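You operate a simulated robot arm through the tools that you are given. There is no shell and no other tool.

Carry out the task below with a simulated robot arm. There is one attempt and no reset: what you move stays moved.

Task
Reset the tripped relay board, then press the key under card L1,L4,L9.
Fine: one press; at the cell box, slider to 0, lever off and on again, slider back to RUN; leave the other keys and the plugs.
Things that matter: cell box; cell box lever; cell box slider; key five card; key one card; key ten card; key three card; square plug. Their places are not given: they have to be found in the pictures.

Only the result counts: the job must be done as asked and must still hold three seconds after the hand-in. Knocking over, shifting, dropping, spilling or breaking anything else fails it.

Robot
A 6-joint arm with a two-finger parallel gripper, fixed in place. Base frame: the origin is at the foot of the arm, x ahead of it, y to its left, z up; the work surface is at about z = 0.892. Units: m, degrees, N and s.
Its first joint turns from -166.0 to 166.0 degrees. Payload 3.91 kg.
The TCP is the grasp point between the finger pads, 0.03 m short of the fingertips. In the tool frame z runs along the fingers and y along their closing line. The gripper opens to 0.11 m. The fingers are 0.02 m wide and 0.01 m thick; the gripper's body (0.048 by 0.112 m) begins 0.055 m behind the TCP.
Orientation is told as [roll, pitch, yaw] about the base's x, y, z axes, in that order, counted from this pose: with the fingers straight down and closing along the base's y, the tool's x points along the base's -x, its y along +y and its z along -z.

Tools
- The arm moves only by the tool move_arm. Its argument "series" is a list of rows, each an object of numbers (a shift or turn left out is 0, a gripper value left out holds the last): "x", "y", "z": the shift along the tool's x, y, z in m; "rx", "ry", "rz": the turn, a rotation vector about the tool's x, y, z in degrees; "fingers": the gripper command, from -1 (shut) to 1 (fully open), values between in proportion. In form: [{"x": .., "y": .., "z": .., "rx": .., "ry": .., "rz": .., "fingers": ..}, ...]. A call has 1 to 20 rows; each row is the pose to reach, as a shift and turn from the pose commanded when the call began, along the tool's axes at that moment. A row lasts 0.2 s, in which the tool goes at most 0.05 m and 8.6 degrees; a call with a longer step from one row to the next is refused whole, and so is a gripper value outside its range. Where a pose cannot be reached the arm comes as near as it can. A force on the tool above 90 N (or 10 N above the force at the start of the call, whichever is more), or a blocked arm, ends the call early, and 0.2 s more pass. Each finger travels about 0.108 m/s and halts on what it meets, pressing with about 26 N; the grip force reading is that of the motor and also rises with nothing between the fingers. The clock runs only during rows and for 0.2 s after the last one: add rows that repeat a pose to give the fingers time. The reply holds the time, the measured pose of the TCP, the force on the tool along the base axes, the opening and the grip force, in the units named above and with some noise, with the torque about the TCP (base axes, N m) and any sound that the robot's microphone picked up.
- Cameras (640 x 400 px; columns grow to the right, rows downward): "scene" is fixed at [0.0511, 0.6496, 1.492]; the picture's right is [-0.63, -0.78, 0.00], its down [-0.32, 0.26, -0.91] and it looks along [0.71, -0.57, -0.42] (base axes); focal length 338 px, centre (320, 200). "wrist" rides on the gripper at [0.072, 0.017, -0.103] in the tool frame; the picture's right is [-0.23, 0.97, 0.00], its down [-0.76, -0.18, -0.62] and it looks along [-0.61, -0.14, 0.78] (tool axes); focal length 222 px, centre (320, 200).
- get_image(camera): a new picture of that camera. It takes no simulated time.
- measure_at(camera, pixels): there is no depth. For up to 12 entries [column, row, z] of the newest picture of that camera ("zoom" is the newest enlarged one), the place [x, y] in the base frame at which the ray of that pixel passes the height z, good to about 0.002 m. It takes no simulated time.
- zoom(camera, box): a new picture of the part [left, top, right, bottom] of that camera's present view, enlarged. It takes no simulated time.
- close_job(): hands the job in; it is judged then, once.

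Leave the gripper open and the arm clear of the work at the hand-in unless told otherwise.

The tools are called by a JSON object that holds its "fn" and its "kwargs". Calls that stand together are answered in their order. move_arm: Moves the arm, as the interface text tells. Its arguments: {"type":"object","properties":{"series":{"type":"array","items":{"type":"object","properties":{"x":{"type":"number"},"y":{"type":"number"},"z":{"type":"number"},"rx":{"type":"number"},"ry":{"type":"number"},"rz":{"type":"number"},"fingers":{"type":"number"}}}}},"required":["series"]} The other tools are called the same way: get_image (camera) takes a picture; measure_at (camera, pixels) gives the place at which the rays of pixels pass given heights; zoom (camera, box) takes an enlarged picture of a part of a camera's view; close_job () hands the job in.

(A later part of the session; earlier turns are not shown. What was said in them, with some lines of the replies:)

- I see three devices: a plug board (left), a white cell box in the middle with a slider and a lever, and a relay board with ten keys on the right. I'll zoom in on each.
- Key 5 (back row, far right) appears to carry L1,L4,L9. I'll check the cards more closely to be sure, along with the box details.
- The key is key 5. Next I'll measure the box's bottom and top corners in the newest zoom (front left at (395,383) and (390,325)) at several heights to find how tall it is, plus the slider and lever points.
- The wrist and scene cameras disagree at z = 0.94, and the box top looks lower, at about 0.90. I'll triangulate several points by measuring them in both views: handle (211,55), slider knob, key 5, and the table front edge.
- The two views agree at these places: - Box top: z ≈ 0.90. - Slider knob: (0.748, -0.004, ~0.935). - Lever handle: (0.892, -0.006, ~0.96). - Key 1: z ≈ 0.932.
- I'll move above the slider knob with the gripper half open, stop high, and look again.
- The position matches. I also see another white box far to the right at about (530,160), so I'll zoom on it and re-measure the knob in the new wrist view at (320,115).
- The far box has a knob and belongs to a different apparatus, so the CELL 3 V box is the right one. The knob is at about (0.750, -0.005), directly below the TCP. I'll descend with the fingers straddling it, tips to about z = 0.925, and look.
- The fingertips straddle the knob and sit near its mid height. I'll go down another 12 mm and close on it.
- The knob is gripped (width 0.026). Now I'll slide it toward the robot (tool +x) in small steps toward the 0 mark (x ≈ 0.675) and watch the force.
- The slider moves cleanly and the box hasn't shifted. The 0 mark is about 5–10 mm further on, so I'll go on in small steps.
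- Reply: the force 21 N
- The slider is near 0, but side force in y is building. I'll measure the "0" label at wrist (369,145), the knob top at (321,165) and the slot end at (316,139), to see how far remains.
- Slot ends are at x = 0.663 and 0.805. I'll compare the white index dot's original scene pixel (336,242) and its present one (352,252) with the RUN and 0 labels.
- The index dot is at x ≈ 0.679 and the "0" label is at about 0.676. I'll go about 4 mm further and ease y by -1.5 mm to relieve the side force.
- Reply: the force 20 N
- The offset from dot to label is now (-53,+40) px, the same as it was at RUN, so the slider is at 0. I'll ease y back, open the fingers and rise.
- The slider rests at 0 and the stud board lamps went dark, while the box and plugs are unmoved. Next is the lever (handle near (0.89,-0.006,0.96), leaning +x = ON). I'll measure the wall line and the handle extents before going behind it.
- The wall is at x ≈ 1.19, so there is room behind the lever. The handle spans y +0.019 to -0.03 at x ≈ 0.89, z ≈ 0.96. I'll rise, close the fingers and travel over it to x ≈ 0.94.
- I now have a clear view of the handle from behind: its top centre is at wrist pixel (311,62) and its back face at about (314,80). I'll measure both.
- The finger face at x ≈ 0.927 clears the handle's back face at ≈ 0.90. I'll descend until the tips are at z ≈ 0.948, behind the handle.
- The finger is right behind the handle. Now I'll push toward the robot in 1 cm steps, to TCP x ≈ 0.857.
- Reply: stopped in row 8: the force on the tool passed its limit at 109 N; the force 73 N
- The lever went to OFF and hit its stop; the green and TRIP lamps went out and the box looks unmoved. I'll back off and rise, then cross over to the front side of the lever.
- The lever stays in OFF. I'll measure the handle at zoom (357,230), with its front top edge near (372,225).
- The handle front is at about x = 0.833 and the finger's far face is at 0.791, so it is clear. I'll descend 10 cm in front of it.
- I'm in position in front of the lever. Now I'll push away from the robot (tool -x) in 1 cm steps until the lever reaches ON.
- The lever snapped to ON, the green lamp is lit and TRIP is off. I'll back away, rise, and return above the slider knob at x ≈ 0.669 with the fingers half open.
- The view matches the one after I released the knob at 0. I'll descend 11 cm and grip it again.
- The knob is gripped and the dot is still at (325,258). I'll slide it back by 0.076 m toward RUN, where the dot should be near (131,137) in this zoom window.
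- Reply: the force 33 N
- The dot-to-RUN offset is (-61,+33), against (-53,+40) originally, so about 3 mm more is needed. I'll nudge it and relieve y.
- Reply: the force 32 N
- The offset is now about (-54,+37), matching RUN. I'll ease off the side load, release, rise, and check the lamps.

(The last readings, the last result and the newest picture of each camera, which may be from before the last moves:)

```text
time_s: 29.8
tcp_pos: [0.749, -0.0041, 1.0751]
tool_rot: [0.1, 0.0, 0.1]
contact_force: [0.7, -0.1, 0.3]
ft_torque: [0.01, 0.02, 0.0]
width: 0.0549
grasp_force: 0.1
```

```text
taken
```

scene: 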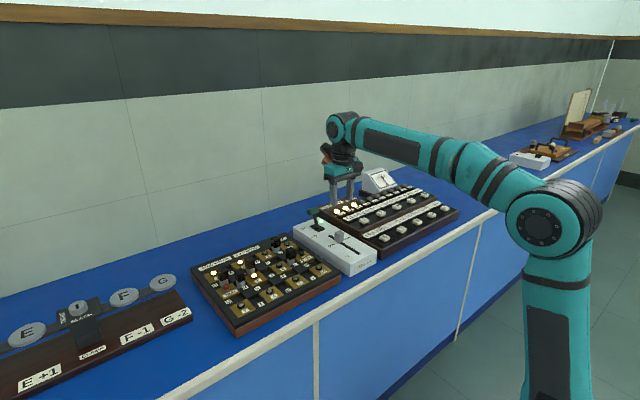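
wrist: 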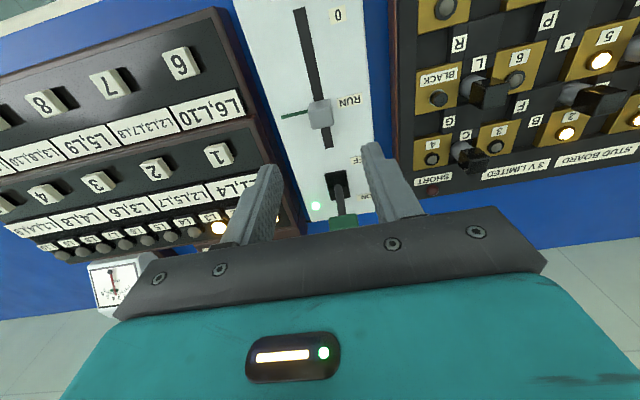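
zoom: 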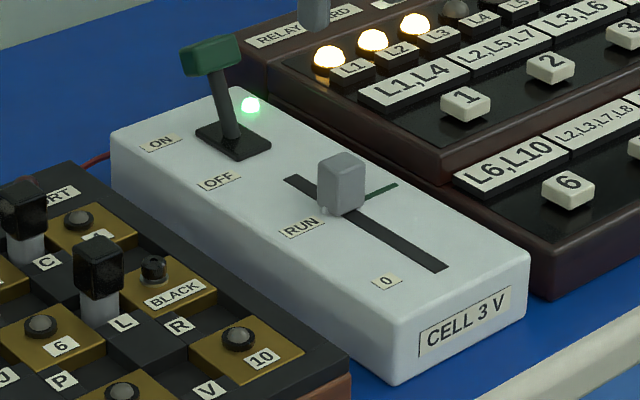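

The board is reset: TRIP is out, L1–L3 are lit and the stud board lamps are back on. The slider is at RUN and the lever is ON. Now I'll locate key 5 in a fresh zoom.

{"fn": "zoom", "kwargs": {"camera": "scene", "box": [380, 170, 460, 220]}}

{"fn": "measure_at", "kwargs": {"camera": "scene", "pixels": [[425, 193.5, 0.92], [425, 193.5, 0.93], [425, 193.5, 0.94], [358, 217.5, 0.93], [358, 217.5, 0.94]]}}

{"fn": "measure_at", "kwargs": {"camera": "wrist", "pixels": [[217, 156, 0.92], [217, 156, 0.93], [217, 156, 0.94], [5, 208, 0.93]]}}

```text
8.00 times, centred on (420, 195) of scene
```

zoom: 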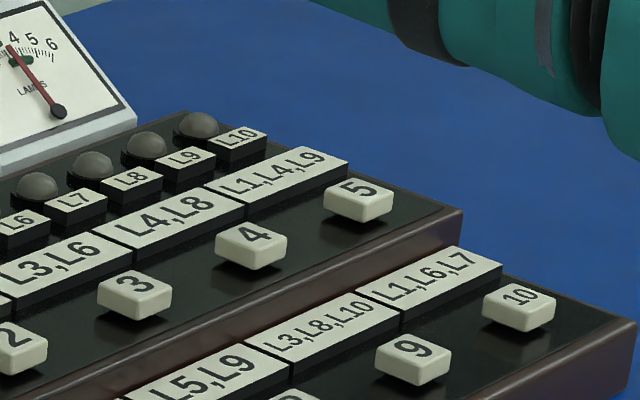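

```text
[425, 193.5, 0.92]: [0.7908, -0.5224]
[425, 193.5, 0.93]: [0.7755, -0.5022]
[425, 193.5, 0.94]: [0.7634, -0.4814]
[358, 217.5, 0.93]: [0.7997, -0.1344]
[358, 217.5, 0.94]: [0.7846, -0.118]
```

```text
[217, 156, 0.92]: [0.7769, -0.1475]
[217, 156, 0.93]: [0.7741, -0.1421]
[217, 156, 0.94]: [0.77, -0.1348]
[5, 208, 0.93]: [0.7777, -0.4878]
```

Key 5 is near (0.775, -0.49, 0.93). I'll close the fingers and travel above it at a safe height for a close look.

{"fn": "move_arm", "kwargs": {"series": [{"z": -0.025, "fingers": -1}, {"y": -0.04, "z": -0.025}, {"y": -0.08, "z": -0.025}, {"y": -0.12, "z": -0.025}, {"y": -0.16, "z": -0.025}, {"y": -0.2, "z": -0.025}, {"y": -0.24, "z": -0.025}, {"y": -0.28, "z": -0.025}, {"y": -0.32, "z": -0.025}, {"y": -0.36, "z": -0.025}, {"y": -0.4, "z": -0.025}, {"y": -0.44, "z": -0.025}, {"x": -0.01, "y": -0.47, "z": -0.025}, {"x": -0.025, "y": -0.48, "z": -0.025}, {"x": -0.025, "y": -0.48, "z": -0.025}]}}

{"fn": "get_image", "kwargs": {"camera": "wrist"}}

{"fn": "zoom", "kwargs": {"camera": "scene", "box": [370, 130, 470, 230]}}

```text
time_s: 33.0
tcp_pos: [0.773, -0.4836, 1.099]
tool_rot: [0.0, -0.1, 0.1]
contact_force: [-1.3, 0.2, -0.3]
ft_torque: [0.0, 0.0, -0.03]
width: 0.0
grasp_force: 25.8
```

```text
taken
```

wrist: 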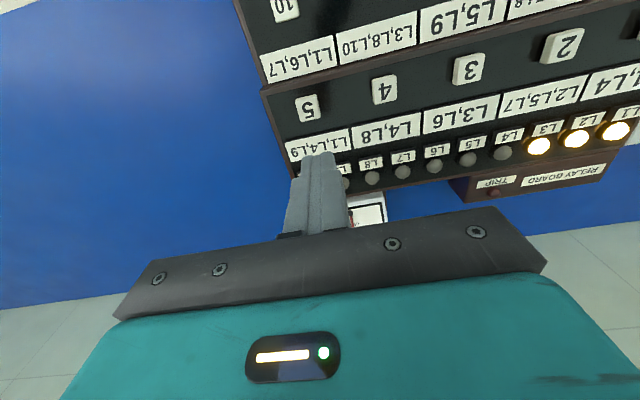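

```text
4.00 times, centred on (420, 180) of scene
```

zoom: 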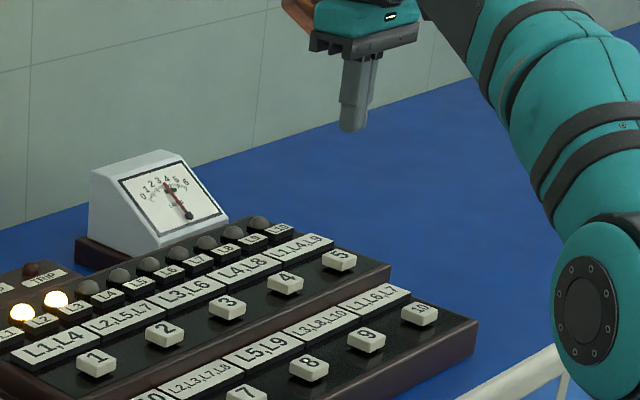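

I have a good view of key 5 at wrist pixel (308,107) and scene zoom pixel (339,258). I'll triangulate it.

{"fn": "measure_at", "kwargs": {"camera": "wrist", "pixels": [[308, 107, 0.92], [308, 107, 0.93], [308, 107, 0.94], [384, 90, 0.93], [300, 95, 0.93], [320, 118, 0.93]]}}

{"fn": "measure_at", "kwargs": {"camera": "zoom", "pixels": [[339, 258, 0.92], [339, 258, 0.925], [339, 258, 0.93], [339, 258, 0.935], [339, 258, 0.94]]}}

```text
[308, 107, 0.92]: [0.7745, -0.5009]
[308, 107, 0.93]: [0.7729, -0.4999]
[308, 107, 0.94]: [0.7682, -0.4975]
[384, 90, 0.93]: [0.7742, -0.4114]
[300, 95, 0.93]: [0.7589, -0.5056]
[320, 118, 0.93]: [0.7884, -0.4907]
```

```text
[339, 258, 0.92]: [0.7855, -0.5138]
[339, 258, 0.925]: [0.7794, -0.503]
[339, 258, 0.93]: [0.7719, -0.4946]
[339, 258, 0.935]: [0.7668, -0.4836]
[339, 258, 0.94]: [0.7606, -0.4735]
```

Key 5's top is at about (0.7735, -0.499, 0.928). I'll shift y by -0.0155 and descend to roughly 1 cm above it.

{"fn": "move_arm", "kwargs": {"series": [{"y": -0.0155, "z": 0.03}, {"y": -0.0155, "z": 0.07}, {"y": -0.0155, "z": 0.105}, {"y": -0.0155, "z": 0.125}, {"y": -0.0155, "z": 0.13}, {"y": -0.0155, "z": 0.13}]}}

{"fn": "zoom", "kwargs": {"camera": "wrist", "box": [220, 60, 420, 260]}}

{"fn": "zoom", "kwargs": {"camera": "scene", "box": [395, 165, 455, 225]}}

```text
time_s: 34.4
tcp_pos: [0.7735, -0.4995, 0.9705]
tool_rot: [0.0, 0.0, 0.1]
contact_force: [-0.5, -0.5, -0.7]
ft_torque: [0.0, -0.01, 0.0]
width: 0.0
grasp_force: 26.0
```

```text
2.00 times, centred on (320, 160) of wrist
```

zoom: 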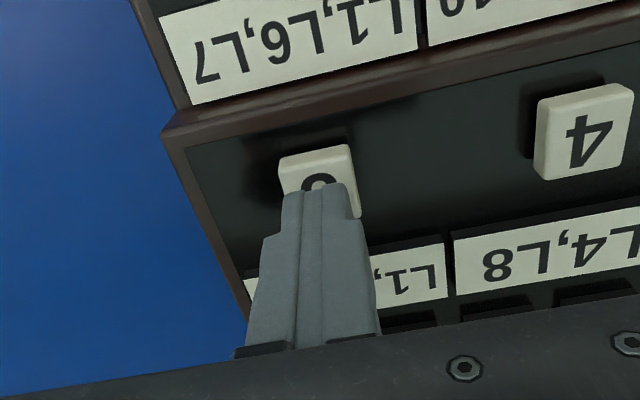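

```text
6.67 times, centred on (425, 195) of scene
```

zoom: 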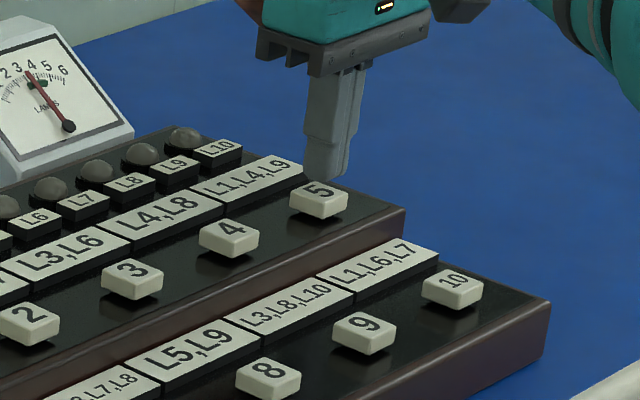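

The fingertip is centred above key 5. I'll press straight down in 2 mm steps in one stroke and read the force and sound.

{"fn": "move_arm", "kwargs": {"series": [{"z": 0.006}, {"z": 0.01}, {"z": 0.012}, {"z": 0.014}, {"z": 0.016}, {"z": 0.017}]}}

{"fn": "zoom", "kwargs": {"camera": "scene", "box": [320, 165, 460, 225]}}

```text
time_s: 35.8
tcp_pos: [0.7731, -0.5005, 0.9542]
tool_rot: [0.0, -0.1, 0.1]
contact_force: [6.7, -1.1, 15.7]
ft_torque: [-0.02, -0.19, 0.01]
width: 0.0
grasp_force: 27.0
heard: click
```

```text
4.57 times, centred on (390, 195) of scene
```

zoom: 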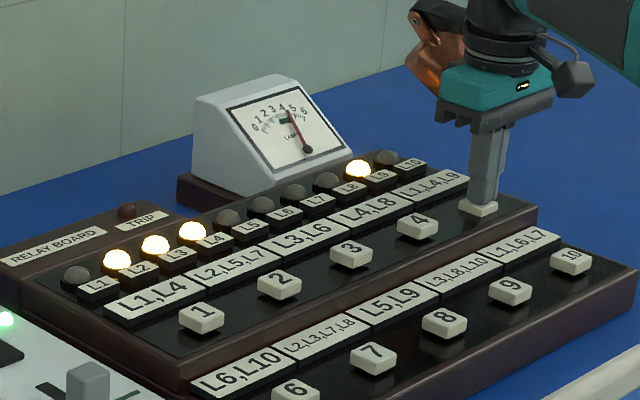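

I heard one click, and L1 toggled off while L4 and L9 came on, so the press registered. I'll lift straight up, then open the gripper and move clear.

{"fn": "move_arm", "kwargs": {"series": [{"z": -0.02}, {"z": -0.06}, {"z": -0.1}, {"z": -0.14}, {"z": -0.18}, {"z": -0.2, "fingers": 0}, {"z": -0.2, "fingers": 1}, {"z": -0.2, "fingers": 1}, {"z": -0.2, "fingers": 1}]}}

{"fn": "get_image", "kwargs": {"camera": "scene"}}

{"fn": "zoom", "kwargs": {"camera": "scene", "box": [280, 160, 470, 279]}}

{"fn": "zoom", "kwargs": {"camera": "scene", "box": [180, 200, 380, 340]}}

```text
time_s: 37.8
tcp_pos: [0.7715, -0.5046, 1.1514]
tool_rot: [0.0, 0.0, 0.2]
contact_force: [-0.6, 1.3, 0.6]
ft_torque: [0.01, 0.0, 0.02]
width: 0.1101
grasp_force: 0.0
```

```text
taken
```

scene: 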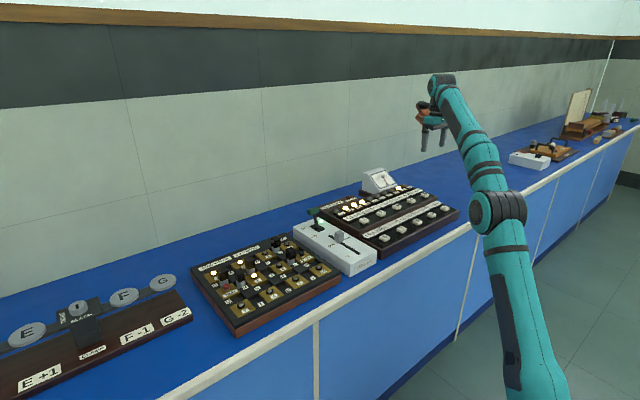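

```text
3.36 times, centred on (375, 220) of scene
```

zoom: 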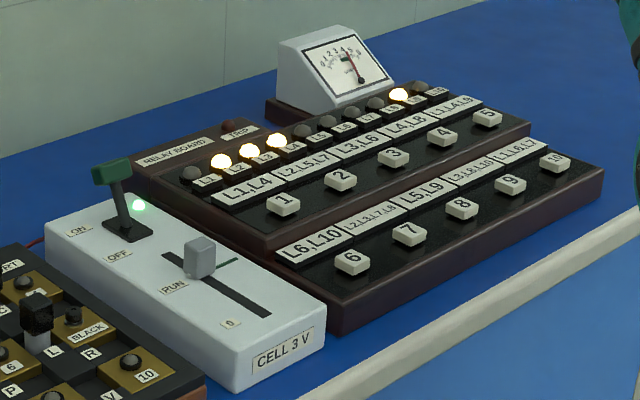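

```text
2.86 times, centred on (280, 270) of scene
```

zoom: 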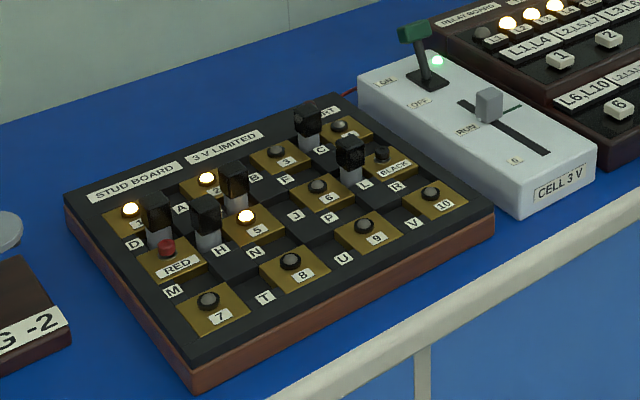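

The state is as asked. The lever is ON, the slider is at RUN and TRIP is dark. Key 5 was pressed once, and lamps L2, L3, L4 and L9 are lit. The plugs and other keys are untouched, the arm is clear and the gripper is open. I'm handing in.

{"fn": "close_job", "kwargs": {}}

```text
The job is handed in.
```

I reset the relay board at the cell box and pressed key 5, the key under card L1,L4,L9, once. The job is handed in, but I haven't seen a verdict on it.

- **Reset:** I moved the slider to 0, switched the lever off and on again, then moved the slider back to RUN. The TRIP lamp went out, the cell box's green lamp came back on, and L1–L3 lit up.
- **Key press:** I heard one click. L1 went off and L4 and L9 came on, so L2, L3, L4 and L9 were lit at the end.
- **Everything else:** I didn't touch the other keys or the plugs. In the last pictures the box and boards hadn't moved, and the three stud board lamps lit at the start were lit again.

When switching the lever off, I pushed it against its stop hard enough (109 N) to trip the arm's force limit. The box stayed in place and the lever still switched back on normally.

The gripper is open and the arm is clear of the work.
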